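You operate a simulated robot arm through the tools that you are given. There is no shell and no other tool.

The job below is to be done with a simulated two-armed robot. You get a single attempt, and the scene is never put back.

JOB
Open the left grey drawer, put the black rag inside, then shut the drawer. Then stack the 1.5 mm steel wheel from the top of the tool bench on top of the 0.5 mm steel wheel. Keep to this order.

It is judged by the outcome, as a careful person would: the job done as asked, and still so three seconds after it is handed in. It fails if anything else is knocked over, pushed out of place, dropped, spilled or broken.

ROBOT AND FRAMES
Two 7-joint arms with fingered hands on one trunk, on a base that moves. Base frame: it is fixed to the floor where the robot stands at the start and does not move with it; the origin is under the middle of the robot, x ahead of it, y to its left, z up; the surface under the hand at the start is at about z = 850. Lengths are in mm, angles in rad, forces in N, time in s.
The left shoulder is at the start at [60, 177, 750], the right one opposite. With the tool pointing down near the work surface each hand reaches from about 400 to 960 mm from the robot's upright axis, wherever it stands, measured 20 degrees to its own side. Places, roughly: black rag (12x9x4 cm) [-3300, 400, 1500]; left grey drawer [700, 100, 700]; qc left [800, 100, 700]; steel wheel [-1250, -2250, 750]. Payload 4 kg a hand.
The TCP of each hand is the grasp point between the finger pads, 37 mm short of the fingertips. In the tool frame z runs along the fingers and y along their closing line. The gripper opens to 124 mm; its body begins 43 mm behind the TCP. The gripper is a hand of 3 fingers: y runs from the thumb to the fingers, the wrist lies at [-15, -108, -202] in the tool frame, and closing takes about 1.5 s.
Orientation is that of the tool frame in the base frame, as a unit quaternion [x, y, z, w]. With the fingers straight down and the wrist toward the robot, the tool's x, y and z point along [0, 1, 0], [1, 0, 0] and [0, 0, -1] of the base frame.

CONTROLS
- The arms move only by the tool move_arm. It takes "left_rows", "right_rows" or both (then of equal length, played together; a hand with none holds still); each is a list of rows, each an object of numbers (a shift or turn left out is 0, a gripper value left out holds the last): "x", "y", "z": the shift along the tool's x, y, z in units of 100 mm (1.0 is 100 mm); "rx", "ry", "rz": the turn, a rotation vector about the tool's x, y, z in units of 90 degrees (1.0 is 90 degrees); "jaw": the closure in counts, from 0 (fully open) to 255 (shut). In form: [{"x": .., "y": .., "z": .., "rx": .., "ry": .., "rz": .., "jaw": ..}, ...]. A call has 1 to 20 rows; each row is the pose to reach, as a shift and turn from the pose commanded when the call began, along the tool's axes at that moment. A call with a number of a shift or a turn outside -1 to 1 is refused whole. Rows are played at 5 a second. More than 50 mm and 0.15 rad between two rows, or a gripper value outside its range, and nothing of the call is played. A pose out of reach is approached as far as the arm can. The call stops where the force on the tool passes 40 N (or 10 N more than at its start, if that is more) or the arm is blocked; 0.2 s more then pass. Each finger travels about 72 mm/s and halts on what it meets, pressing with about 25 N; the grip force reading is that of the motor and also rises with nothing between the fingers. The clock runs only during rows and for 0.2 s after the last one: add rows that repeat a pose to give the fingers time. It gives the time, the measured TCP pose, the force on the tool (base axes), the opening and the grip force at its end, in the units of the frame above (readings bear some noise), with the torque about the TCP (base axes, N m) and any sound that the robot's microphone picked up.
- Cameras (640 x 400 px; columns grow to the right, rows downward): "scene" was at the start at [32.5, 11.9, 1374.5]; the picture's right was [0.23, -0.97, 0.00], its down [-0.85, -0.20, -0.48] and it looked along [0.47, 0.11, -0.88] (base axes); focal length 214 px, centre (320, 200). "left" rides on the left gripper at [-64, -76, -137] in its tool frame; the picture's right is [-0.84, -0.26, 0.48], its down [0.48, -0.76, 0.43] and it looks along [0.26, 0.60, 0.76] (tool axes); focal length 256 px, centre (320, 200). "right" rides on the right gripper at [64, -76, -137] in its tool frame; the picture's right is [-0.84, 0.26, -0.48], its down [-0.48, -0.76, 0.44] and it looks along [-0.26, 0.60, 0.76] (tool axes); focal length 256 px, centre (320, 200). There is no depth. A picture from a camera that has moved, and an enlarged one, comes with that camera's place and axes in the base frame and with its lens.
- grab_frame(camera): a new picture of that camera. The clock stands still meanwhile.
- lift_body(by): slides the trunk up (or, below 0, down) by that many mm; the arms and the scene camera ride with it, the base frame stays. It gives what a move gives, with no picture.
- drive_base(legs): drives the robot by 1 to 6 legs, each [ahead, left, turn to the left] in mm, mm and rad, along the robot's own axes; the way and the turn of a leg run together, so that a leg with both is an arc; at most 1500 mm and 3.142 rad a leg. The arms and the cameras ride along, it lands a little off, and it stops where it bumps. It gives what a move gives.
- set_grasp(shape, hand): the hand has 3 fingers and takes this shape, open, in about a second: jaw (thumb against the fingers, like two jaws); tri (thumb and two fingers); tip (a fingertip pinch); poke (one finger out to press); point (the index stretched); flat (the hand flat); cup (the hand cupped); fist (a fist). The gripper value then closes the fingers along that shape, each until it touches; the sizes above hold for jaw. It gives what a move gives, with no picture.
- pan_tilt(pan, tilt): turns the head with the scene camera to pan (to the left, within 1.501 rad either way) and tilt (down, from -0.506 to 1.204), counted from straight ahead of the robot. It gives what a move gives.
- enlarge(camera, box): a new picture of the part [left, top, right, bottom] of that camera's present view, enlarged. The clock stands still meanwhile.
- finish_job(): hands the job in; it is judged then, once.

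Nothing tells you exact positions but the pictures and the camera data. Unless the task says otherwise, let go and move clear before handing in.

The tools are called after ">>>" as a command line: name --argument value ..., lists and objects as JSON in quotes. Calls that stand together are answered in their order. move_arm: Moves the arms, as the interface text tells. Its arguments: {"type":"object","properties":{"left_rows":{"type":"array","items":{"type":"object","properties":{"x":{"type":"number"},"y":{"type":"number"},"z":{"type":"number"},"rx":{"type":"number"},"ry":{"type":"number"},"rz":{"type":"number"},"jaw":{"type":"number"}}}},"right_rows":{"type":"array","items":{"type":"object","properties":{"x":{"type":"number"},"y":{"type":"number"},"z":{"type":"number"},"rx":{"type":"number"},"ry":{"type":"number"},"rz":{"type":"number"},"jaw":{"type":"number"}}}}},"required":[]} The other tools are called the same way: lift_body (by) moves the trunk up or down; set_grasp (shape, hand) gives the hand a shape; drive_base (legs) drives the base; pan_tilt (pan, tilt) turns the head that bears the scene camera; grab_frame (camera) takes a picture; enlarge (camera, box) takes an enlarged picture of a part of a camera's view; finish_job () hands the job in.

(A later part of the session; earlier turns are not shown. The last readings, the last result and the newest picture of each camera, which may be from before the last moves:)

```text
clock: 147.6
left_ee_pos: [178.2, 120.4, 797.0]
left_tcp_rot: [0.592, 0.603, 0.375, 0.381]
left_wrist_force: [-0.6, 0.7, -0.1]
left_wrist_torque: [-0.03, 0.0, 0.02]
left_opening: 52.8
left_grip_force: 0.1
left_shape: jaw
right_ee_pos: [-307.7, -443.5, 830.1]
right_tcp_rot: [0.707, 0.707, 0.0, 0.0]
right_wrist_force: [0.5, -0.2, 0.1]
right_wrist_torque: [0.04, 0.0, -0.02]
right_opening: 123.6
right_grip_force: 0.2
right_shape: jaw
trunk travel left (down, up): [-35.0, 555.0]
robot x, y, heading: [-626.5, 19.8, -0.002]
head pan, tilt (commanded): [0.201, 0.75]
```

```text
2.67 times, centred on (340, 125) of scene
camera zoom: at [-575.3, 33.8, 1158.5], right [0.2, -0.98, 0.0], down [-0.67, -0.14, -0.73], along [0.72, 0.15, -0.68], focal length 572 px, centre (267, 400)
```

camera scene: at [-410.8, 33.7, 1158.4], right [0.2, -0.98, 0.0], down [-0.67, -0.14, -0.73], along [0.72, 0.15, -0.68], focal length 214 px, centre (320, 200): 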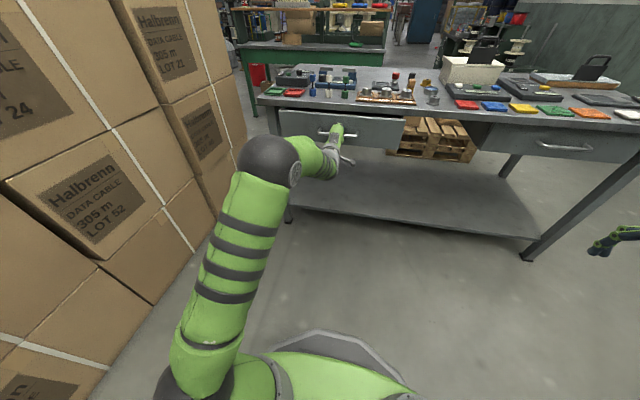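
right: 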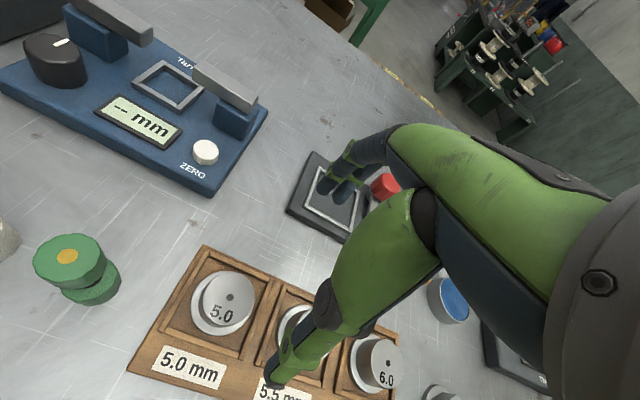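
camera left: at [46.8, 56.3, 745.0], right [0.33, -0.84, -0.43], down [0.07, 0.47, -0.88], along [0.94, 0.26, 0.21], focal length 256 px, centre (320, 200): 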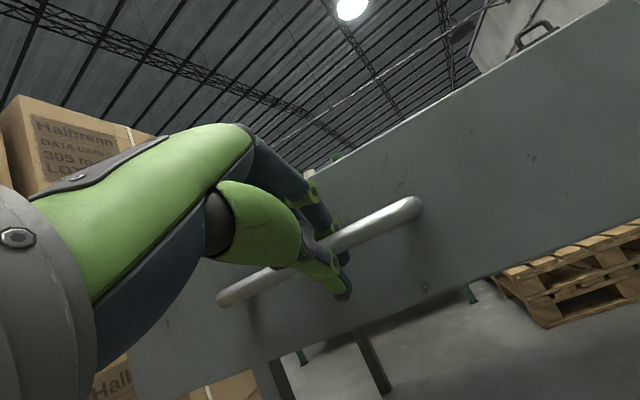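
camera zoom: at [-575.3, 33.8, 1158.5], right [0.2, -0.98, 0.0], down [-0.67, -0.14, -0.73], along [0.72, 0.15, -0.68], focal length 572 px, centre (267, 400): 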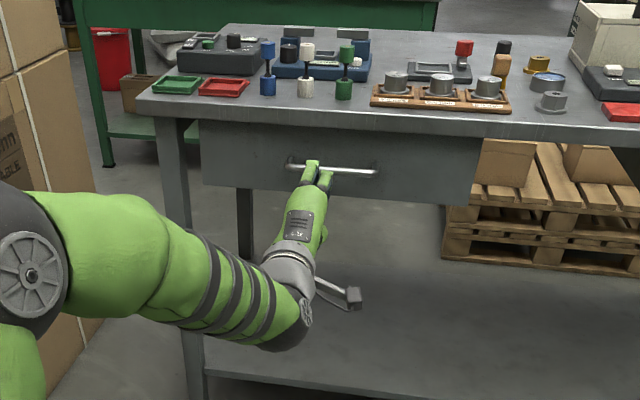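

The drawer is shut, the rag is inside, and everything on the bench is still in place. Next I'll fold the left hand back to a tool-down pose, raise the trunk and turn toward the blue tool bench for the wheels.

>>> move_arm --left_rows '[{"rx": 0.07, "y": 0.03, "z": -0.1}, {"rx": 0.14, "y": 0.06, "z": -0.2}, {"rx": 0.21, "y": 0.09, "z": -0.3}, {"rx": 0.28, "y": 0.12, "z": -0.4}, {"rx": 0.35, "y": 0.15, "z": -0.5}, {"rx": 0.42, "y": 0.18, "z": -0.6}, {"rx": 0.49, "y": 0.2, "z": -0.7}, {"rx": 0.56, "y": 0.22, "z": -0.8}, {"rx": 0.63, "y": 0.24, "z": -0.88}, {"rx": 0.7, "y": 0.24, "z": -0.88}, {"rx": 0.722, "y": 0.24, "z": -0.88, "jaw": 0}, {"rx": 0.722, "y": 0.24, "z": -0.88}]'

>>> lift_body --by 240

>>> drive_base --legs '[[0, 0, -1.571]]'

>>> pan_tilt --pan -0.3 --tilt 0.3

>>> grab_frame --camera "scene"

```text
clock: 150.2
left_ee_pos: [110.5, 119.9, 856.5]
left_tcp_rot: [0.703, 0.711, -0.007, 0.004]
left_wrist_force: [-0.2, 1.2, 0.8]
left_wrist_torque: [-0.01, 0.01, 0.0]
left_opening: 123.7
left_grip_force: 0.1
left_shape: jaw
right_ee_pos: [-306.9, -444.2, 830.0]
right_tcp_rot: [0.707, 0.707, 0.001, 0.001]
right_wrist_force: [0.0, -0.3, 0.1]
right_wrist_torque: [-0.01, 0.0, 0.02]
right_opening: 123.7
right_grip_force: 0.0
right_shape: jaw
trunk travel left (down, up): [-35.0, 555.0]
robot x, y, heading: [-626.2, 20.1, 0.0]
head pan, tilt (commanded): [0.201, 0.75]
```

```text
clock: 152.7
left_ee_pos: [108.8, 120.2, 1097.7]
left_tcp_rot: [0.703, 0.711, -0.007, 0.003]
left_wrist_force: [0.2, -0.1, 0.9]
left_wrist_torque: [0.02, -0.02, -0.02]
left_opening: 123.6
left_grip_force: 0.0
left_shape: jaw
right_ee_pos: [-307.2, -444.2, 1070.9]
right_tcp_rot: [0.707, 0.707, 0.001, 0.001]
right_wrist_force: [-0.3, 0.7, 0.0]
right_wrist_torque: [-0.02, 0.01, -0.05]
right_opening: 123.7
right_grip_force: 0.0
right_shape: jaw
trunk travel left (down, up): [-275.0, 315.0]
robot x, y, heading: [-625.6, 22.9, 0.002]
head pan, tilt (commanded): [0.201, 0.75]
```

```text
clock: 156.8
left_ee_pos: [-512.8, -712.8, 1098.2]
left_tcp_rot: [1.0, 0.014, -0.008, -0.002]
left_wrist_force: [-0.1, 0.3, 0.0]
left_wrist_torque: [0.0, -0.02, 0.0]
left_opening: 123.7
left_grip_force: 0.0
left_shape: jaw
right_ee_pos: [-1084.9, -306.1, 1070.3]
right_tcp_rot: [1.0, 0.009, 0.0, 0.001]
right_wrist_force: [1.1, 0.7, 0.2]
right_wrist_torque: [-0.01, 0.0, 0.01]
right_opening: 123.7
right_grip_force: 0.1
right_shape: jaw
trunk travel left (down, up): [-275.0, 315.0]
robot x, y, heading: [-625.8, 19.1, -1.553]
head pan, tilt (commanded): [0.201, 0.75]
```

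```text
clock: 157.8
left_ee_pos: [-513.5, -712.0, 1097.6]
left_tcp_rot: [1.0, 0.014, -0.008, -0.002]
left_wrist_force: [-0.2, 0.2, -0.7]
left_wrist_torque: [0.01, 0.02, 0.01]
left_opening: 123.9
left_grip_force: 0.1
left_shape: jaw
right_ee_pos: [-1082.8, -306.7, 1069.8]
right_tcp_rot: [1.0, 0.009, 0.0, 0.001]
right_wrist_force: [-0.7, 0.0, -0.1]
right_wrist_torque: [-0.04, -0.01, -0.01]
right_opening: 123.6
right_grip_force: 0.0
right_shape: jaw
trunk travel left (down, up): [-275.0, 315.0]
robot x, y, heading: [-626.1, 18.4, -1.552]
head pan, tilt (commanded): [-0.3, 0.3]
```

```text
taken
camera scene: at [-653.3, -42.5, 1438.8], right [-0.96, 0.28, 0.0], down [0.08, 0.28, -0.95], along [-0.27, -0.92, -0.3], focal length 214 px, centre (320, 200)
```

scene: 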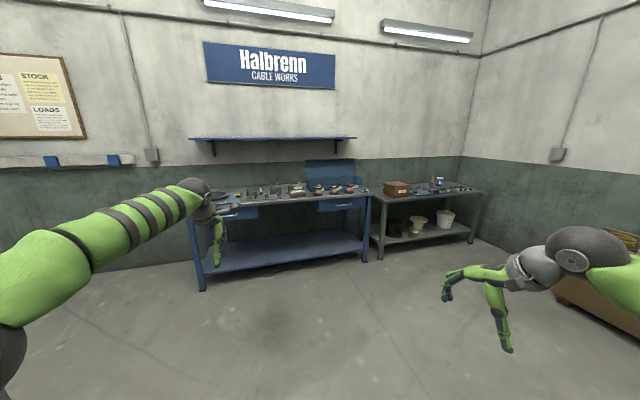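

>>> enlarge --camera "scene" --box '[200, 150, 380, 262]'

>>> enlarge --camera "scene" --box '[280, 160, 380, 222]'

>>> enlarge --camera "scene" --box '[370, 160, 490, 235]'

```text
3.56 times, centred on (290, 206) of scene
camera zoom: at [-653.3, -42.5, 1438.8], right [-0.96, 0.28, 0.0], down [0.08, 0.28, -0.95], along [-0.27, -0.92, -0.3], focal length 763 px, centre (427, 179)
```

zoom: 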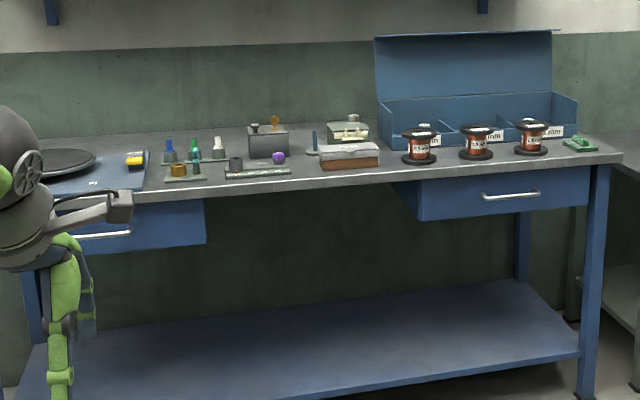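

```text
6.40 times, centred on (330, 191) of scene
camera zoom: at [-653.3, -42.5, 1438.8], right [-0.96, 0.28, 0.0], down [0.08, 0.28, -0.95], along [-0.27, -0.92, -0.3], focal length 1373 px, centre (256, 258)
```

zoom: 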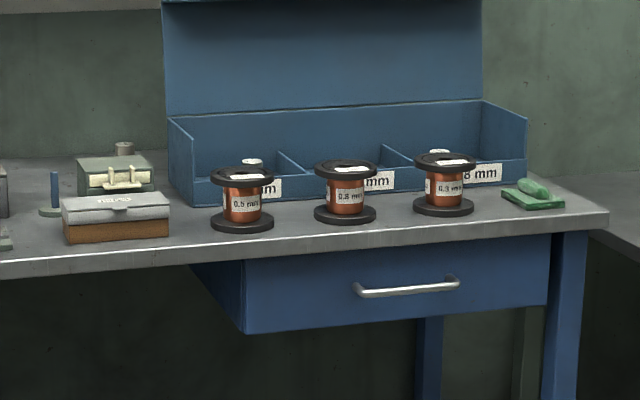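

```text
5.33 times, centred on (430, 198) of scene
camera zoom: at [-653.3, -42.5, 1438.8], right [-0.96, 0.28, 0.0], down [0.08, 0.28, -0.95], along [-0.27, -0.92, -0.3], focal length 1144 px, centre (-267, 213)
```

zoom: 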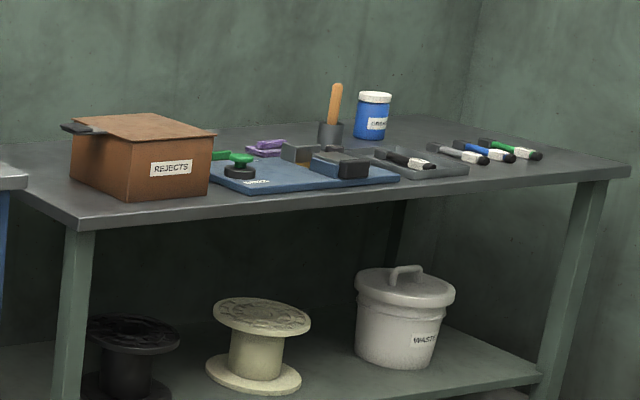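

The blue bench holds reels labelled 0.5, 0.8 and 0.3 mm and a divided blue box with more labelled things inside. I'll draw the left hand in and out to the side for a clear view, then drive closer.

>>> move_arm --left_rows '[{"y": -0.3, "x": 0.25}, {"y": -0.6, "x": 0.5}, {"y": -0.9, "x": 0.75}, {"y": -1.0, "x": 0.9}, {"y": -1.0, "x": 0.9}]'

>>> move_arm --left_rows '[{"y": -0.3, "x": 0.25}, {"y": -0.6, "x": 0.5}, {"y": -0.9, "x": 0.75}, {"y": -1.0, "x": 0.9}, {"y": -1.0, "x": 0.9}]'

>>> drive_base --legs '[[0, 0, -0.018], [1100, -550, 0]]'

>>> pan_tilt --pan 0.0 --tilt 0.45

>>> grab_frame --camera "scene"

```text
clock: 159.0
left_ee_pos: [-426.6, -609.7, 1098.2]
left_tcp_rot: [1.0, 0.015, -0.007, -0.002]
left_wrist_force: [-0.7, -0.1, -0.3]
left_wrist_torque: [-0.02, -0.01, 0.0]
left_opening: 123.4
left_grip_force: 0.1
left_shape: jaw
right_ee_pos: [-1084.8, -304.7, 1070.4]
right_tcp_rot: [1.0, 0.008, 0.0, 0.001]
right_wrist_force: [-0.4, -0.5, 0.3]
right_wrist_torque: [-0.02, -0.02, -0.02]
right_opening: 123.9
right_grip_force: 0.1
right_shape: jaw
trunk travel left (down, up): [-275.0, 315.0]
robot x, y, heading: [-623.2, 21.7, -1.551]
head pan, tilt (commanded): [-0.3, 0.3]
```

```text
clock: 160.2
left_ee_pos: [-337.0, -510.6, 1095.0]
left_tcp_rot: [1.0, 0.016, -0.008, -0.002]
left_wrist_force: [0.3, 0.2, -0.2]
left_wrist_torque: [-0.01, 0.0, 0.01]
left_opening: 123.7
left_grip_force: 0.0
left_shape: jaw
right_ee_pos: [-1085.4, -307.2, 1072.4]
right_tcp_rot: [1.0, 0.008, 0.001, 0.001]
right_wrist_force: [0.0, -0.7, -0.4]
right_wrist_torque: [0.01, -0.01, 0.0]
right_opening: 124.0
right_grip_force: 0.1
right_shape: jaw
trunk travel left (down, up): [-275.0, 315.0]
robot x, y, heading: [-627.1, 19.5, -1.556]
head pan, tilt (commanded): [-0.3, 0.3]
```

```text
clock: 166.7
left_ee_pos: [-906.9, -1603.9, 1094.3]
left_tcp_rot: [1.0, 0.006, -0.008, -0.001]
left_wrist_force: [-0.1, 0.4, -0.1]
left_wrist_torque: [0.01, 0.01, -0.01]
left_opening: 123.7
left_grip_force: 0.0
left_shape: jaw
right_ee_pos: [-1651.1, -1388.5, 1071.5]
right_tcp_rot: [1.0, 0.001, 0.0, 0.001]
right_wrist_force: [-0.4, -0.6, 0.3]
right_wrist_torque: [-0.01, -0.08, -0.03]
right_opening: 124.1
right_grip_force: 0.1
right_shape: jaw
trunk travel left (down, up): [-275.0, 315.0]
robot x, y, heading: [-1185.2, -1069.8, -1.568]
head pan, tilt (commanded): [-0.3, 0.3]
```

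```text
clock: 167.5
left_ee_pos: [-907.6, -1603.2, 1093.7]
left_tcp_rot: [1.0, 0.005, -0.008, -0.002]
left_wrist_force: [-0.1, 0.4, 0.3]
left_wrist_torque: [-0.01, -0.01, -0.01]
left_opening: 123.8
left_grip_force: 0.1
left_shape: jaw
right_ee_pos: [-1650.9, -1387.5, 1071.8]
right_tcp_rot: [1.0, 0.001, 0.0, 0.001]
right_wrist_force: [0.6, -0.4, 0.1]
right_wrist_torque: [0.0, 0.04, 0.01]
right_opening: 123.4
right_grip_force: 0.0
right_shape: jaw
trunk travel left (down, up): [-275.0, 315.0]
robot x, y, heading: [-1185.6, -1068.4, -1.567]
head pan, tilt (commanded): [0.0, 0.45]
```

```text
taken
camera scene: at [-1187.6, -1133.4, 1425.0], right [-1.0, 0.0, 0.0], down [0.0, 0.43, -0.9], along [0.0, -0.9, -0.43], focal length 214 px, centre (320, 200)
```

scene: 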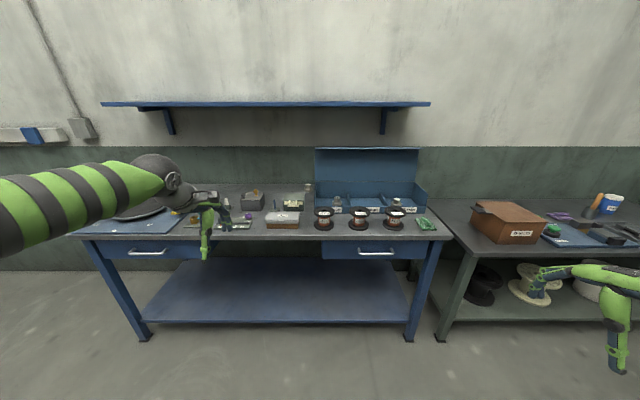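

>>> enlarge --camera "scene" --box '[300, 170, 440, 257]'

>>> enlarge --camera "scene" --box '[180, 170, 320, 257]'

>>> enlarge --camera "scene" --box '[440, 180, 640, 305]'

```text
4.57 times, centred on (370, 214) of scene
camera zoom: at [-1187.6, -1133.4, 1425.0], right [-1.0, 0.0, 0.0], down [0.0, 0.43, -0.9], along [0.0, -0.9, -0.43], focal length 980 px, centre (91, 138)
```

zoom: 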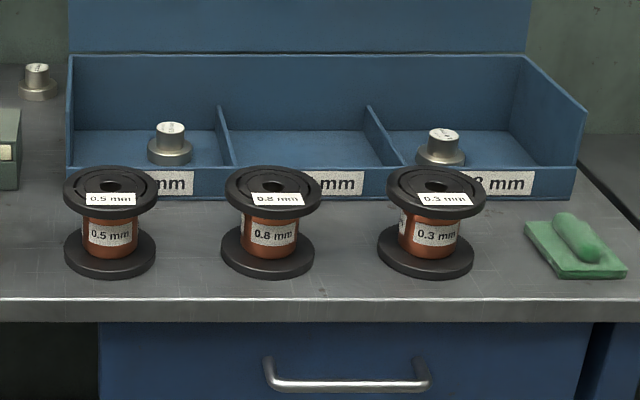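

```text
4.57 times, centred on (250, 214) of scene
camera zoom: at [-1187.6, -1133.4, 1425.0], right [-1.0, 0.0, 0.0], down [0.0, 0.43, -0.9], along [0.0, -0.9, -0.43], focal length 980 px, centre (640, 138)
```

zoom: 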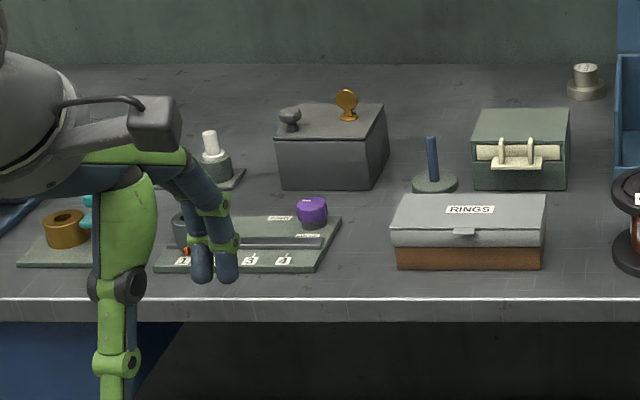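

```text
3.20 times, centred on (540, 242) of scene
camera zoom: at [-1187.6, -1133.4, 1425.0], right [-1.0, 0.0, 0.0], down [0.0, 0.43, -0.9], along [0.0, -0.9, -0.43], focal length 686 px, centre (-384, 64)
```

zoom: 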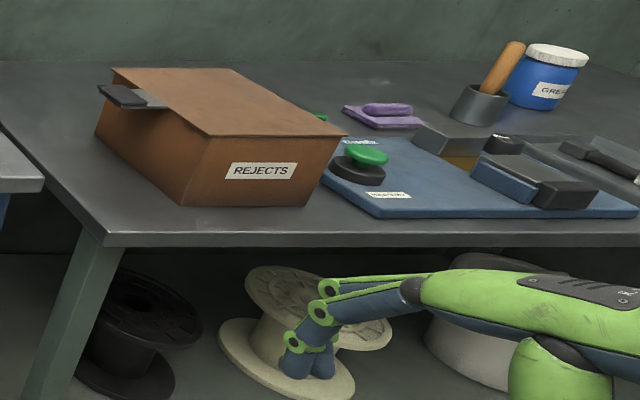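

Three small flanged steel wheels are visible: one on the bench top near the wall left of the blue box, and one each in the left and right compartments. I'll zoom in to read their labels.

>>> enlarge --camera "scene" --box '[298, 178, 322, 193]'

>>> enlarge --camera "scene" --box '[325, 190, 349, 205]'

>>> enlarge --camera "scene" --box '[385, 192, 409, 207]'

>>> enlarge --camera "scene" --box '[322, 195, 426, 260]'

```text
16.00 times, centred on (310, 186) of scene
camera zoom: at [-1187.6, -1133.4, 1425.0], right [-1.0, 0.0, 0.0], down [0.0, 0.43, -0.9], along [0.0, -0.9, -0.43], focal length 3432 px, centre (480, 432)
```

zoom: 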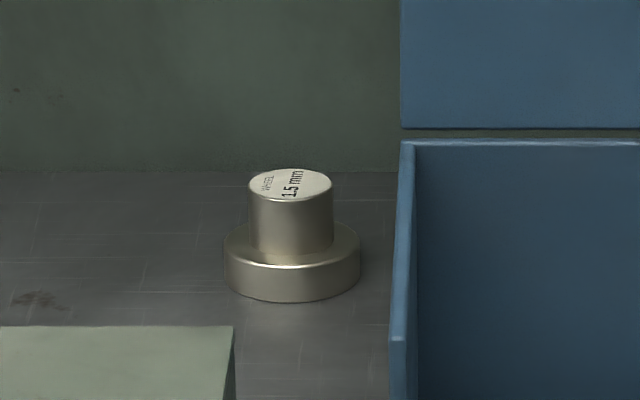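

```text
16.00 times, centred on (337, 198) of scene
camera zoom: at [-1187.6, -1133.4, 1425.0], right [-1.0, 0.0, 0.0], down [0.0, 0.43, -0.9], along [0.0, -0.9, -0.43], focal length 3432 px, centre (48, 240)
```

zoom: 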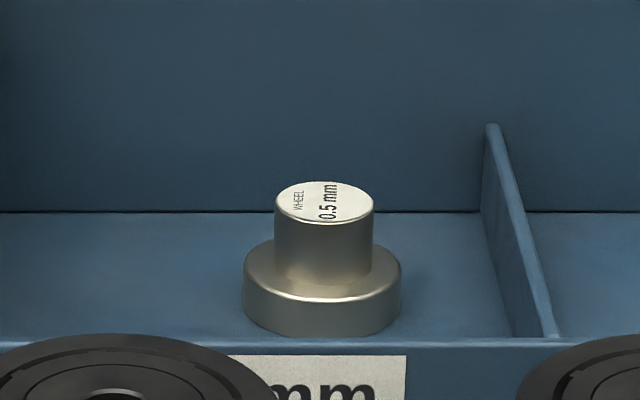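

```text
16.00 times, centred on (397, 200) of scene
camera zoom: at [-1187.6, -1133.4, 1425.0], right [-1.0, 0.0, 0.0], down [0.0, 0.43, -0.9], along [0.0, -0.9, -0.43], focal length 3432 px, centre (-912, 208)
```

zoom: 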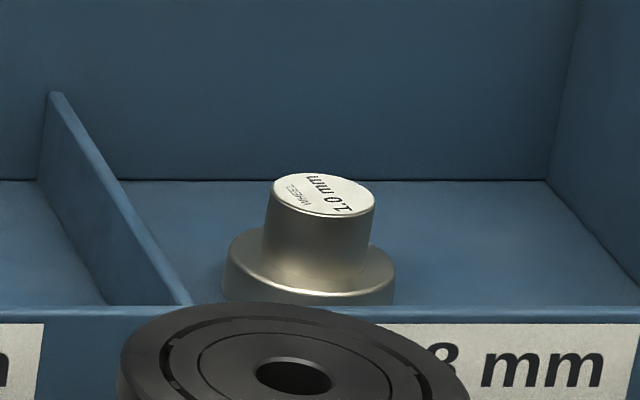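

```text
6.15 times, centred on (374, 228) of scene
camera zoom: at [-1187.6, -1133.4, 1425.0], right [-1.0, 0.0, 0.0], down [0.0, 0.43, -0.9], along [0.0, -0.9, -0.43], focal length 1320 px, centre (-12, 31)
```

zoom: 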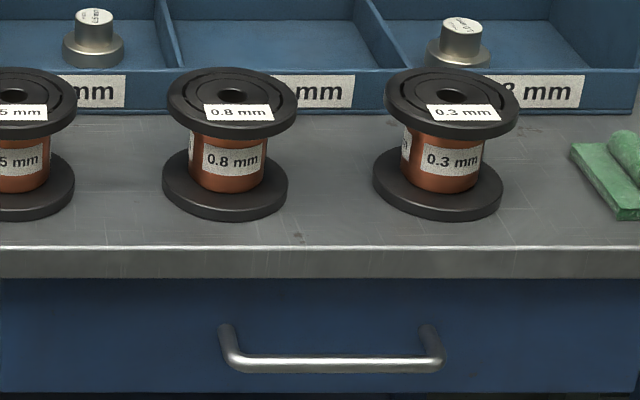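

The labels are clear: the 1.5 mm wheel stands on the bench top near the wall at about (-1108, -2477), and the 0.5 mm wheel sits in the left compartment at about (-1289, -2267). Before driving closer I'll look down to judge where my base front is relative to the bench.

>>> pan_tilt --pan 0.0 --tilt 1.1

>>> grab_frame --camera "scene"

```text
clock: 168.5
left_ee_pos: [-907.1, -1603.2, 1094.7]
left_tcp_rot: [1.0, 0.006, -0.008, -0.002]
left_wrist_force: [0.0, 0.8, -0.5]
left_wrist_torque: [-0.01, -0.03, -0.01]
left_opening: 123.9
left_grip_force: 0.0
left_shape: jaw
right_ee_pos: [-1650.4, -1388.6, 1070.5]
right_tcp_rot: [1.0, 0.001, 0.0, 0.001]
right_wrist_force: [0.4, 0.9, -0.4]
right_wrist_torque: [0.0, 0.02, 0.01]
right_opening: 123.9
right_grip_force: 0.0
right_shape: jaw
trunk travel left (down, up): [-275.0, 315.0]
robot x, y, heading: [-1186.0, -1066.2, -1.565]
head pan, tilt (commanded): [0.0, 1.1]
```

```text
taken
camera scene: at [-1187.6, -1104.7, 1372.8], right [-1.0, 0.0, 0.0], down [0.0, 0.89, -0.45], along [0.0, -0.45, -0.89], focal length 214 px, centre (320, 200)
```

scene: 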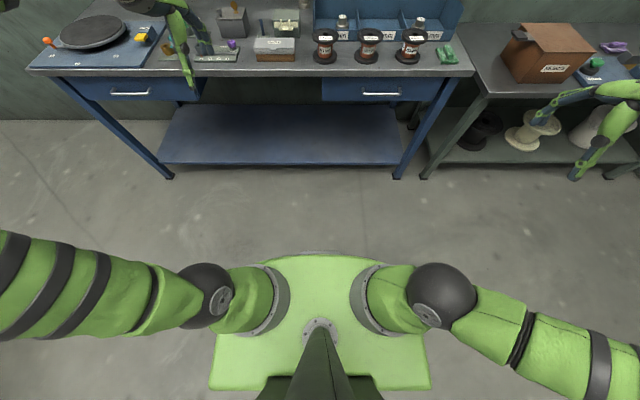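

My base can come within about 1.6 m of the wall without touching the bench legs. I'll raise the trunk, drive ahead, and look at the bench top from closer.

>>> lift_body --by 200

>>> drive_base --legs '[[380, 0, 0]]'

>>> pan_tilt --pan 0.0 --tilt 0.6

>>> grab_frame --camera "scene"

>>> enlarge --camera "scene" --box '[270, 130, 430, 230]'

```text
clock: 170.7
left_ee_pos: [-908.3, -1604.1, 1293.9]
left_tcp_rot: [1.0, 0.006, -0.008, -0.001]
left_wrist_force: [-0.8, 0.4, 0.6]
left_wrist_torque: [0.0, 0.02, 0.0]
left_opening: 123.5
left_grip_force: 0.2
left_shape: jaw
right_ee_pos: [-1650.4, -1389.2, 1271.0]
right_tcp_rot: [1.0, 0.0, 0.0, 0.001]
right_wrist_force: [-0.5, 0.2, -0.2]
right_wrist_torque: [0.05, -0.01, 0.01]
right_opening: 123.6
right_grip_force: 0.1
right_shape: jaw
trunk travel left (down, up): [-475.0, 115.0]
robot x, y, heading: [-1184.8, -1069.4, -1.57]
head pan, tilt (commanded): [0.0, 1.1]
```

```text
clock: 173.2
left_ee_pos: [-902.7, -1998.5, 1293.9]
left_tcp_rot: [1.0, 0.01, -0.007, -0.002]
left_wrist_force: [0.2, -0.6, -0.2]
left_wrist_torque: [0.0, 0.03, 0.01]
left_opening: 123.7
left_grip_force: 0.1
left_shape: jaw
right_ee_pos: [-1645.3, -1787.2, 1269.4]
right_tcp_rot: [1.0, 0.005, 0.0, 0.0]
right_wrist_force: [0.5, -1.1, -0.8]
right_wrist_torque: [0.05, -0.04, 0.01]
right_opening: 123.8
right_grip_force: 0.1
right_shape: jaw
trunk travel left (down, up): [-475.0, 115.0]
robot x, y, heading: [-1186.4, -1462.2, -1.561]
head pan, tilt (commanded): [0.0, 1.1]
```

```text
clock: 174.1
left_ee_pos: [-900.5, -1997.3, 1296.3]
left_tcp_rot: [1.0, 0.009, -0.008, -0.001]
left_wrist_force: [0.3, 0.1, -0.6]
left_wrist_torque: [0.02, 0.03, -0.02]
left_opening: 123.8
left_grip_force: 0.0
left_shape: jaw
right_ee_pos: [-1646.8, -1787.0, 1270.6]
right_tcp_rot: [1.0, 0.004, -0.001, 0.0]
right_wrist_force: [-0.3, -0.6, 1.0]
right_wrist_torque: [-0.03, 0.02, 0.04]
right_opening: 123.7
right_grip_force: 0.0
right_shape: jaw
trunk travel left (down, up): [-475.0, 115.0]
robot x, y, heading: [-1187.5, -1462.0, -1.563]
head pan, tilt (commanded): [0.0, 0.6]
```

```text
taken
camera scene: at [-1185.2, -1525.3, 1611.3], right [-1.0, -0.01, 0.0], down [0.0, 0.57, -0.82], along [0.01, -0.82, -0.57], focal length 214 px, centre (320, 200)
```

scene: 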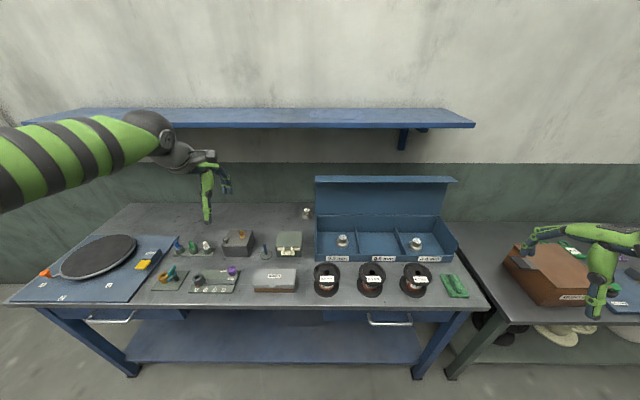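

```text
4.00 times, centred on (350, 180) of scene
camera zoom: at [-1185.2, -1525.3, 1611.3], right [-1.0, -0.01, 0.0], down [0.0, 0.57, -0.82], along [0.01, -0.82, -0.57], focal length 858 px, centre (200, 280)
```

zoom: 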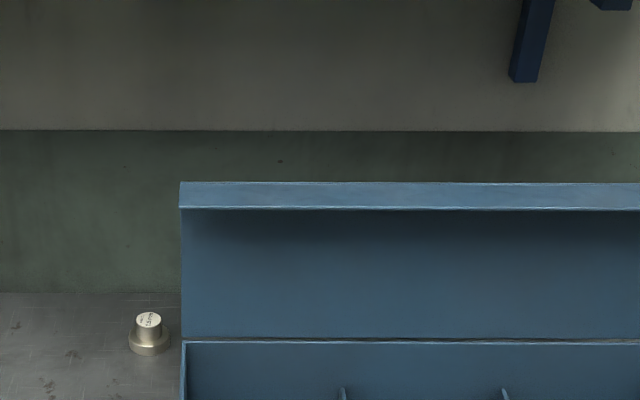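

The 1.5 mm wheel is at about (-1105, -2481) on a bench top at z≈848; the box lid stands upright at y≈-2340 from x≈-1157 to the right, and a wall shelf hangs at z≈1375. I'll drive 130 mm closer and turn the left hand so its wrist stays away from the lid.

>>> drive_base --legs '[[125, 0, -0.008]]'

>>> move_arm --left_rows '[{"rz": 0.08, "x": -0.1}, {"rz": 0.16, "x": -0.2}, {"rz": 0.24, "x": -0.35}, {"rz": 0.32, "x": -0.5}, {"rz": 0.4, "x": -0.65}, {"rz": 0.48, "x": -0.8}, {"rz": 0.556, "x": -0.9}, {"rz": 0.556, "x": -0.9}]'

>>> grab_frame --camera "scene"

>>> grab_frame --camera "left"

```text
clock: 175.4
left_ee_pos: [-906.3, -2127.4, 1294.0]
left_tcp_rot: [1.0, 0.006, -0.006, -0.002]
left_wrist_force: [-0.4, 0.6, 0.6]
left_wrist_torque: [0.06, -0.02, 0.01]
left_opening: 123.7
left_grip_force: 0.1
left_shape: jaw
right_ee_pos: [-1647.7, -1911.5, 1270.9]
right_tcp_rot: [1.0, 0.0, 0.0, 0.001]
right_wrist_force: [0.3, -0.3, -1.3]
right_wrist_torque: [0.05, -0.02, -0.02]
right_opening: 123.7
right_grip_force: 0.1
right_shape: jaw
trunk travel left (down, up): [-475.0, 115.0]
robot x, y, heading: [-1183.4, -1589.7, -1.569]
head pan, tilt (commanded): [0.0, 0.6]
```

```text
clock: 177.2
left_ee_pos: [-997.3, -2128.9, 1295.8]
left_tcp_rot: [0.908, -0.419, -0.007, 0.001]
left_wrist_force: [0.3, 0.0, 0.4]
left_wrist_torque: [0.01, 0.0, 0.02]
left_opening: 123.6
left_grip_force: 0.0
left_shape: jaw
right_ee_pos: [-1648.2, -1909.4, 1270.7]
right_tcp_rot: [1.0, 0.0, 0.0, 0.001]
right_wrist_force: [-1.0, -0.1, 0.8]
right_wrist_torque: [-0.01, 0.01, 0.02]
right_opening: 123.9
right_grip_force: 0.1
right_shape: jaw
trunk travel left (down, up): [-475.0, 115.0]
robot x, y, heading: [-1184.7, -1589.3, -1.567]
head pan, tilt (commanded): [0.0, 0.6]
```

```text
taken
camera scene: at [-1185.1, -1652.7, 1611.4], right [-1.0, 0.0, 0.0], down [0.0, 0.56, -0.83], along [0.0, -0.83, -0.56], focal length 214 px, centre (320, 200)
```

scene: 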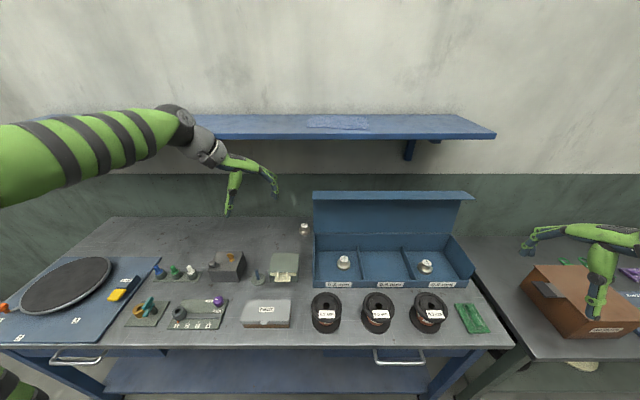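

```text
taken
camera left: at [-978.8, -2031.7, 1431.2], right [-0.36, 0.81, -0.47], down [0.89, 0.13, -0.45], along [-0.3, -0.58, -0.76], focal length 256 px, centre (320, 200)
```

left: 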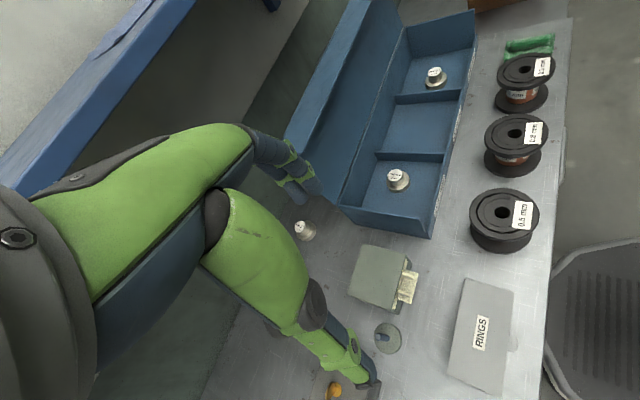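

The wrist view shows both wheels clearly: the 1.5 mm one behind the green case and the 0.5 mm one in the left compartment. I'll lower the hand below the wall shelf level first, with the jaw set a bit wider than the wheel's neck.

>>> move_arm --left_rows '[{"z": 0.33, "jaw": 124}, {"z": 0.66}, {"z": 1.0}, {"z": 1.0}]'

>>> move_arm --left_rows '[{"z": 0.33}, {"z": 0.66}, {"z": 1.0}, {"z": 1.0}]'

>>> move_arm --left_rows '[{"z": 0.33}, {"z": 0.66}, {"z": 0.76}, {"z": 0.76}]'

>>> grab_frame --camera "left"

>>> grab_frame --camera "scene"

```text
clock: 178.2
left_ee_pos: [-997.8, -2128.6, 1195.1]
left_tcp_rot: [0.909, -0.417, -0.007, 0.0]
left_wrist_force: [1.1, 0.2, -0.1]
left_wrist_torque: [0.0, -0.01, 0.0]
left_opening: 64.2
left_grip_force: 0.0
left_shape: jaw
right_ee_pos: [-1647.7, -1910.9, 1270.6]
right_tcp_rot: [1.0, 0.001, 0.0, 0.0]
right_wrist_force: [0.6, 0.3, 0.3]
right_wrist_torque: [-0.02, -0.01, -0.02]
right_opening: 123.7
right_grip_force: 0.1
right_shape: jaw
trunk travel left (down, up): [-475.0, 115.0]
robot x, y, heading: [-1183.1, -1590.9, -1.569]
head pan, tilt (commanded): [0.0, 0.6]
```

```text
clock: 179.2
left_ee_pos: [-997.8, -2129.8, 1097.4]
left_tcp_rot: [0.908, -0.418, -0.007, 0.002]
left_wrist_force: [0.0, 0.5, -0.6]
left_wrist_torque: [0.01, -0.06, 0.01]
left_opening: 64.2
left_grip_force: 0.0
left_shape: jaw
right_ee_pos: [-1648.7, -1910.2, 1270.5]
right_tcp_rot: [1.0, 0.001, 0.001, 0.001]
right_wrist_force: [1.2, -0.7, 0.3]
right_wrist_torque: [-0.02, 0.02, 0.0]
right_opening: 123.8
right_grip_force: 0.0
right_shape: jaw
trunk travel left (down, up): [-475.0, 115.0]
robot x, y, heading: [-1186.7, -1590.0, -1.574]
head pan, tilt (commanded): [0.0, 0.6]
```

```text
clock: 180.2
left_ee_pos: [-998.1, -2128.4, 1018.0]
left_tcp_rot: [0.908, -0.418, -0.008, 0.001]
left_wrist_force: [-0.4, -0.1, -0.4]
left_wrist_torque: [-0.01, -0.04, 0.0]
left_opening: 64.1
left_grip_force: 0.0
left_shape: jaw
right_ee_pos: [-1646.6, -1910.2, 1270.7]
right_tcp_rot: [1.0, 0.001, 0.0, 0.001]
right_wrist_force: [0.6, 0.1, -0.4]
right_wrist_torque: [-0.03, -0.02, -0.01]
right_opening: 124.0
right_grip_force: 0.0
right_shape: jaw
trunk travel left (down, up): [-475.0, 115.0]
robot x, y, heading: [-1184.5, -1594.1, -1.572]
head pan, tilt (commanded): [0.0, 0.6]
```

```text
taken
camera left: at [-981.2, -2032.6, 1154.5], right [-0.36, 0.8, -0.47], down [0.88, 0.13, -0.45], along [-0.3, -0.58, -0.76], focal length 256 px, centre (320, 200)
```

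left: 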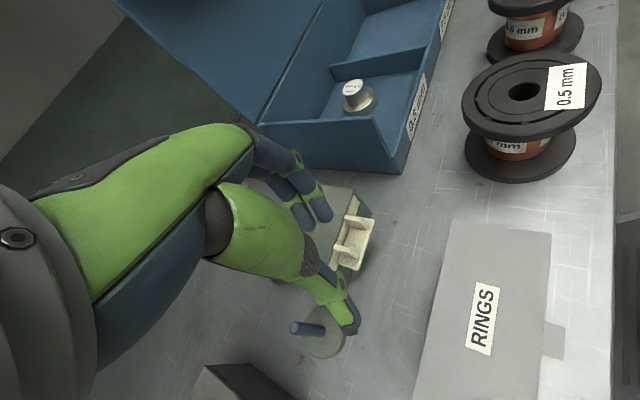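

```text
taken
camera scene: at [-1185.1, -1652.8, 1611.4], right [-1.0, 0.0, 0.0], down [0.0, 0.56, -0.83], along [0.0, -0.83, -0.56], focal length 214 px, centre (320, 200)
```

scene: 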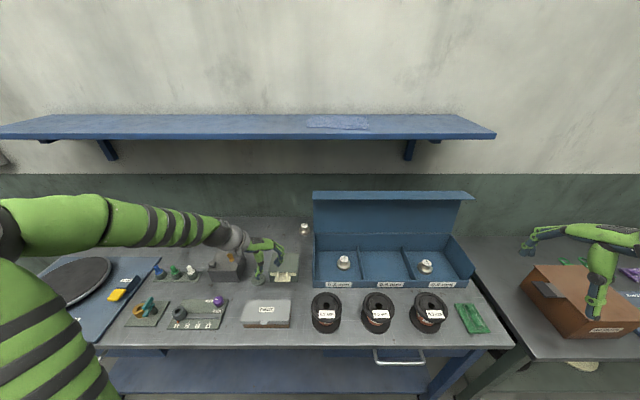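

The hand is now at a safe travelling height. I'll zoom on both wheels from here to refine their positions.

>>> enlarge --camera "scene" --box '[280, 214, 328, 244]'

>>> enlarge --camera "scene" --box '[304, 230, 400, 290]'

```text
13.33 times, centred on (304, 229) of scene
camera zoom: at [-1185.1, -1652.8, 1611.4], right [-1.0, 0.0, 0.0], down [0.0, 0.56, -0.83], along [0.0, -0.83, -0.56], focal length 2860 px, centre (533, -187)
```

zoom: 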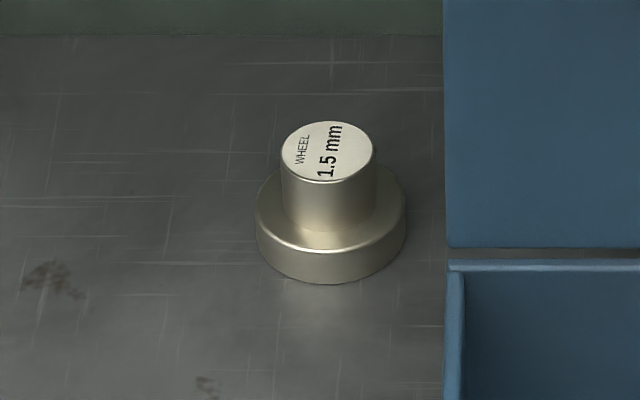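

```text
6.67 times, centred on (352, 260) of scene
camera zoom: at [-1185.1, -1652.8, 1611.4], right [-1.0, 0.0, 0.0], down [0.0, 0.56, -0.83], along [0.0, -0.83, -0.56], focal length 1430 px, centre (107, -200)
```

zoom: 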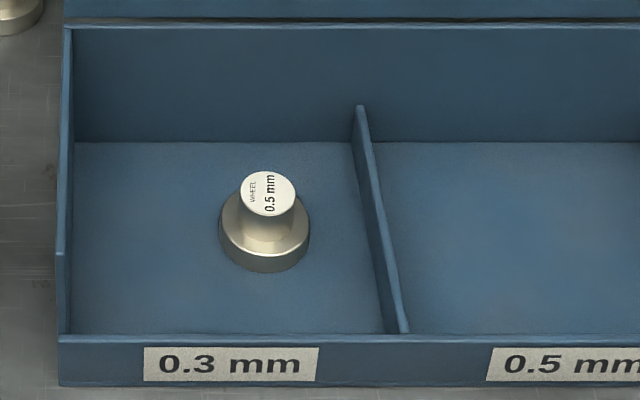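

The 1.5 mm wheel is at (-1106, -2478) with its neck top near z≈893, and the 0.5 mm wheel is at (-1287, -2260). I'll move the left hand toward the wall along a line left of the lid, in steps.

>>> move_arm --left_rows '[{"x": 0.23, "y": 0.26}, {"x": 0.46, "y": 0.52}, {"x": 0.7, "y": 0.78}, {"x": 0.7, "y": 0.78}]'

>>> move_arm --left_rows '[{"x": 0.23, "y": 0.26}, {"x": 0.46, "y": 0.52}, {"x": 0.7, "y": 0.78}, {"x": 0.7, "y": 0.78}]'

>>> grab_frame --camera "scene"

>>> grab_frame --camera "left"

```text
clock: 181.2
left_ee_pos: [-1012.1, -2232.3, 1019.8]
left_tcp_rot: [0.908, -0.418, -0.008, 0.002]
left_wrist_force: [0.9, 0.7, -0.7]
left_wrist_torque: [0.02, 0.01, 0.01]
left_opening: 63.9
left_grip_force: 0.1
left_shape: jaw
right_ee_pos: [-1648.5, -1910.6, 1269.5]
right_tcp_rot: [1.0, 0.0, 0.0, 0.002]
right_wrist_force: [0.5, -0.3, 0.2]
right_wrist_torque: [0.0, 0.01, 0.0]
right_opening: 124.0
right_grip_force: 0.1
right_shape: jaw
trunk travel left (down, up): [-475.0, 115.0]
robot x, y, heading: [-1182.4, -1591.5, -1.572]
head pan, tilt (commanded): [0.0, 0.6]
```

```text
clock: 182.2
left_ee_pos: [-1024.9, -2335.7, 1019.8]
left_tcp_rot: [0.908, -0.418, -0.008, 0.001]
left_wrist_force: [-0.5, -1.5, 0.4]
left_wrist_torque: [-0.01, -0.04, 0.0]
left_opening: 63.8
left_grip_force: 0.1
left_shape: jaw
right_ee_pos: [-1647.7, -1910.5, 1270.0]
right_tcp_rot: [1.0, 0.001, -0.001, 0.001]
right_wrist_force: [-0.4, -0.5, -0.8]
right_wrist_torque: [-0.01, -0.04, -0.02]
right_opening: 123.8
right_grip_force: 0.1
right_shape: jaw
trunk travel left (down, up): [-475.0, 115.0]
robot x, y, heading: [-1184.0, -1588.9, -1.572]
head pan, tilt (commanded): [0.0, 0.6]
```

```text
taken
camera scene: at [-1185.1, -1652.6, 1611.4], right [-1.0, 0.0, 0.0], down [0.0, 0.56, -0.83], along [0.0, -0.83, -0.56], focal length 214 px, centre (320, 200)
```

scene: 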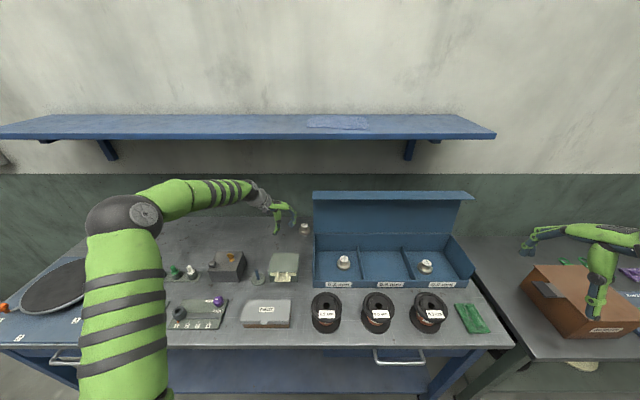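

```text
taken
camera left: at [-1006.3, -2239.7, 1155.6], right [-0.36, 0.81, -0.47], down [0.88, 0.13, -0.45], along [-0.3, -0.58, -0.76], focal length 256 px, centre (320, 200)
```

left: 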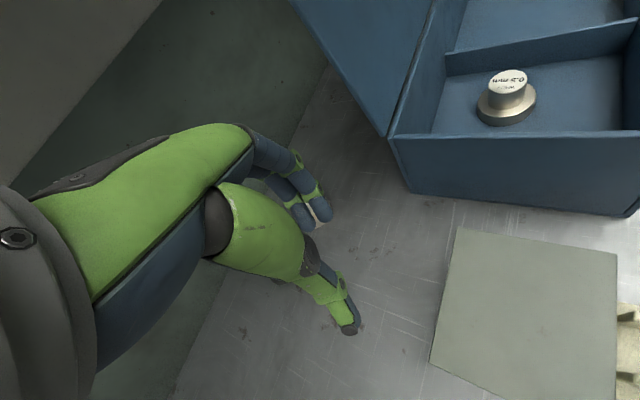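

The hand is passing left of the lid with good clearance. I'll go on to above the 1.5 mm wheel.

>>> move_arm --left_rows '[{"x": 0.18, "y": 0.33}, {"x": 0.36, "y": 0.65}, {"x": 0.529, "y": 0.979}, {"x": 0.529, "y": 0.979}]'

>>> grab_frame --camera "left"

>>> enlarge --camera "scene" --box '[220, 160, 380, 260]'

```text
clock: 183.2
left_ee_pos: [-1065.7, -2441.2, 1020.6]
left_tcp_rot: [0.908, -0.418, -0.007, 0.002]
left_wrist_force: [-0.5, 0.5, 1.1]
left_wrist_torque: [0.02, -0.01, -0.03]
left_opening: 63.8
left_grip_force: 0.0
left_shape: jaw
right_ee_pos: [-1648.2, -1909.2, 1270.9]
right_tcp_rot: [1.0, 0.001, -0.001, 0.0]
right_wrist_force: [0.0, -0.6, 0.0]
right_wrist_torque: [-0.03, -0.02, 0.01]
right_opening: 123.7
right_grip_force: 0.0
right_shape: jaw
trunk travel left (down, up): [-475.0, 115.0]
robot x, y, heading: [-1181.3, -1591.1, -1.574]
head pan, tilt (commanded): [0.0, 0.6]
```

```text
taken
camera left: at [-1047.7, -2344.0, 1156.6], right [-0.36, 0.81, -0.47], down [0.88, 0.13, -0.45], along [-0.3, -0.58, -0.76], focal length 256 px, centre (320, 200)
```

left: 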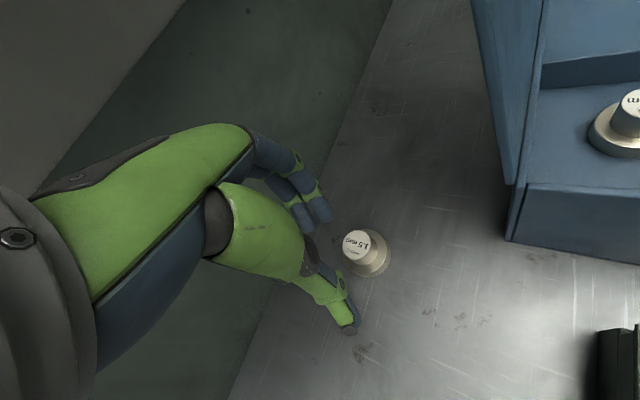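

```text
4.00 times, centred on (300, 210) of scene
camera zoom: at [-1184.9, -1652.5, 1611.4], right [-1.0, 0.0, 0.0], down [0.0, 0.56, -0.83], along [0.0, -0.83, -0.56], focal length 858 px, centre (400, 160)
```

zoom: 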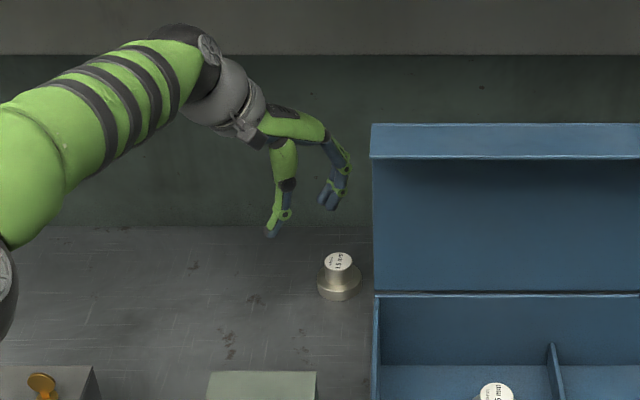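

The wrist camera puts the wheel's neck at (-1105, -2476), matching the scene camera. I'll centre the hand over it and lower partway.

>>> move_arm --left_rows '[{"x": 0.002, "y": 0.18}, {"x": 0.004, "y": 0.36}, {"x": 0.006, "y": 0.535}, {"x": 0.006, "y": 0.535}]'

>>> move_arm --left_rows '[{"z": 0.2}, {"z": 0.4}, {"z": 0.6}, {"z": 0.7}, {"z": 0.7}]'

>>> grab_frame --camera "left"

>>> enlarge --camera "scene" --box '[256, 190, 352, 250]'

```text
clock: 184.2
left_ee_pos: [-1105.5, -2471.6, 1019.1]
left_tcp_rot: [0.908, -0.418, -0.006, 0.001]
left_wrist_force: [-0.1, -0.1, 0.2]
left_wrist_torque: [0.01, -0.01, 0.01]
left_opening: 63.9
left_grip_force: 0.1
left_shape: jaw
left hand out of reach, approached as far as the arm can: row 3, 4
right_ee_pos: [-1648.7, -1911.9, 1270.9]
right_tcp_rot: [1.0, 0.001, 0.0, 0.001]
right_wrist_force: [0.6, 0.5, -0.2]
right_wrist_torque: [0.02, -0.02, -0.02]
right_opening: 123.9
right_grip_force: 0.1
right_shape: jaw
trunk travel left (down, up): [-475.0, 115.0]
robot x, y, heading: [-1185.8, -1592.8, -1.572]
head pan, tilt (commanded): [0.0, 0.6]
```

```text
clock: 185.4
left_ee_pos: [-1108.2, -2469.6, 948.5]
left_tcp_rot: [0.908, -0.418, -0.009, 0.001]
left_wrist_force: [0.2, -0.4, 0.5]
left_wrist_torque: [0.01, 0.04, 0.04]
left_opening: 64.0
left_grip_force: 0.1
left_shape: jaw
right_ee_pos: [-1648.6, -1911.9, 1269.6]
right_tcp_rot: [1.0, 0.001, 0.0, 0.001]
right_wrist_force: [0.5, 0.5, 0.3]
right_wrist_torque: [-0.04, 0.04, 0.02]
right_opening: 123.7
right_grip_force: 0.3
right_shape: jaw
trunk travel left (down, up): [-475.0, 115.0]
robot x, y, heading: [-1185.9, -1588.0, -1.569]
head pan, tilt (commanded): [0.0, 0.6]
```

```text
taken
camera left: at [-1089.8, -2373.0, 1084.2], right [-0.36, 0.8, -0.47], down [0.88, 0.13, -0.45], along [-0.3, -0.58, -0.76], focal length 256 px, centre (320, 200)
```

left: 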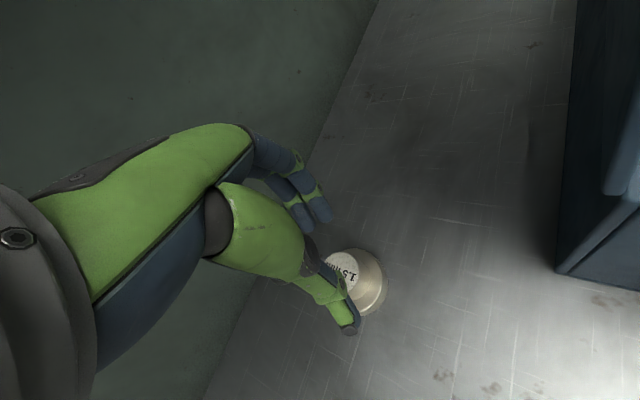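

```text
6.67 times, centred on (304, 220) of scene
camera zoom: at [-1185.2, -1653.0, 1611.4], right [-1.0, 0.0, 0.0], down [0.0, 0.56, -0.83], along [0.0, -0.83, -0.56], focal length 1430 px, centre (427, 67)
```

zoom: 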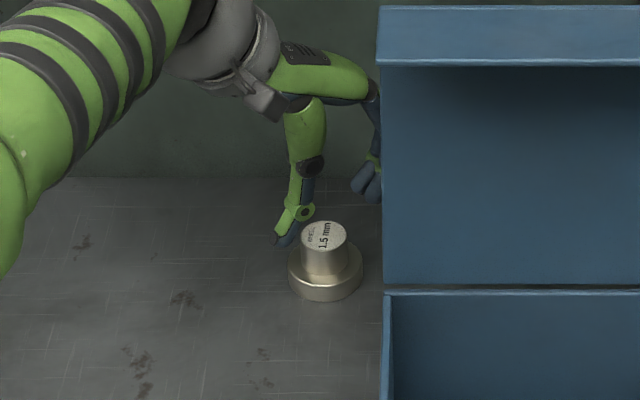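

The arm is at its reach limit, about 7 mm short. I'll draw the hand back slightly, drive the base 30 mm closer, and recentre.

>>> move_arm --left_rows '[{"x": -0.1, "y": -0.08}, {"x": -0.19, "y": -0.16}, {"x": -0.19, "y": -0.16}]'

>>> drive_base --legs '[[32, 0, 0]]'

>>> grab_frame --camera "left"

>>> enlarge --camera "scene" --box '[256, 190, 352, 250]'

```text
clock: 186.2
left_ee_pos: [-1106.1, -2445.1, 948.7]
left_tcp_rot: [0.908, -0.418, -0.008, 0.001]
left_wrist_force: [0.3, 0.0, -0.4]
left_wrist_torque: [0.0, -0.01, -0.01]
left_opening: 63.9
left_grip_force: 0.0
left_shape: jaw
right_ee_pos: [-1648.5, -1910.0, 1270.6]
right_tcp_rot: [1.0, 0.001, -0.001, 0.0]
right_wrist_force: [-0.6, 0.5, -0.3]
right_wrist_torque: [-0.04, 0.0, 0.0]
right_opening: 123.7
right_grip_force: 0.1
right_shape: jaw
trunk travel left (down, up): [-475.0, 115.0]
robot x, y, heading: [-1185.1, -1594.8, -1.563]
head pan, tilt (commanded): [0.0, 0.6]
```

```text
clock: 187.0
left_ee_pos: [-1107.7, -2478.5, 947.8]
left_tcp_rot: [0.908, -0.418, -0.007, 0.001]
left_wrist_force: [-0.3, -0.4, -0.5]
left_wrist_torque: [0.01, 0.02, 0.05]
left_opening: 64.2
left_grip_force: 0.1
left_shape: jaw
right_ee_pos: [-1648.9, -1944.3, 1269.8]
right_tcp_rot: [1.0, 0.0, 0.0, 0.001]
right_wrist_force: [0.7, 0.0, -0.2]
right_wrist_torque: [0.04, 0.02, -0.02]
right_opening: 123.6
right_grip_force: 0.0
right_shape: jaw
trunk travel left (down, up): [-475.0, 115.0]
robot x, y, heading: [-1186.6, -1621.7, -1.569]
head pan, tilt (commanded): [0.0, 0.6]
```

```text
taken
camera left: at [-1089.5, -2381.9, 1083.5], right [-0.36, 0.81, -0.47], down [0.89, 0.13, -0.45], along [-0.3, -0.58, -0.76], focal length 256 px, centre (320, 200)
```

left: 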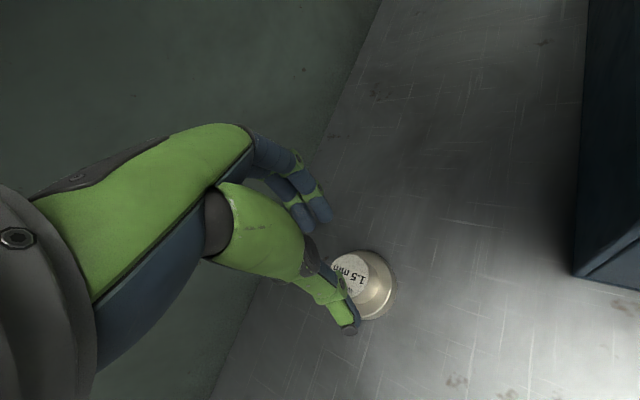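

```text
6.67 times, centred on (304, 220) of scene
camera zoom: at [-1185.1, -1686.8, 1611.2], right [-1.0, 0.0, 0.0], down [0.0, 0.57, -0.82], along [0.0, -0.82, -0.57], focal length 1430 px, centre (427, 67)
```

zoom: 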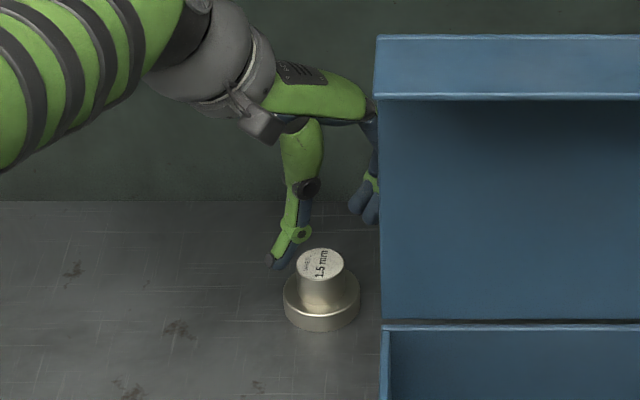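

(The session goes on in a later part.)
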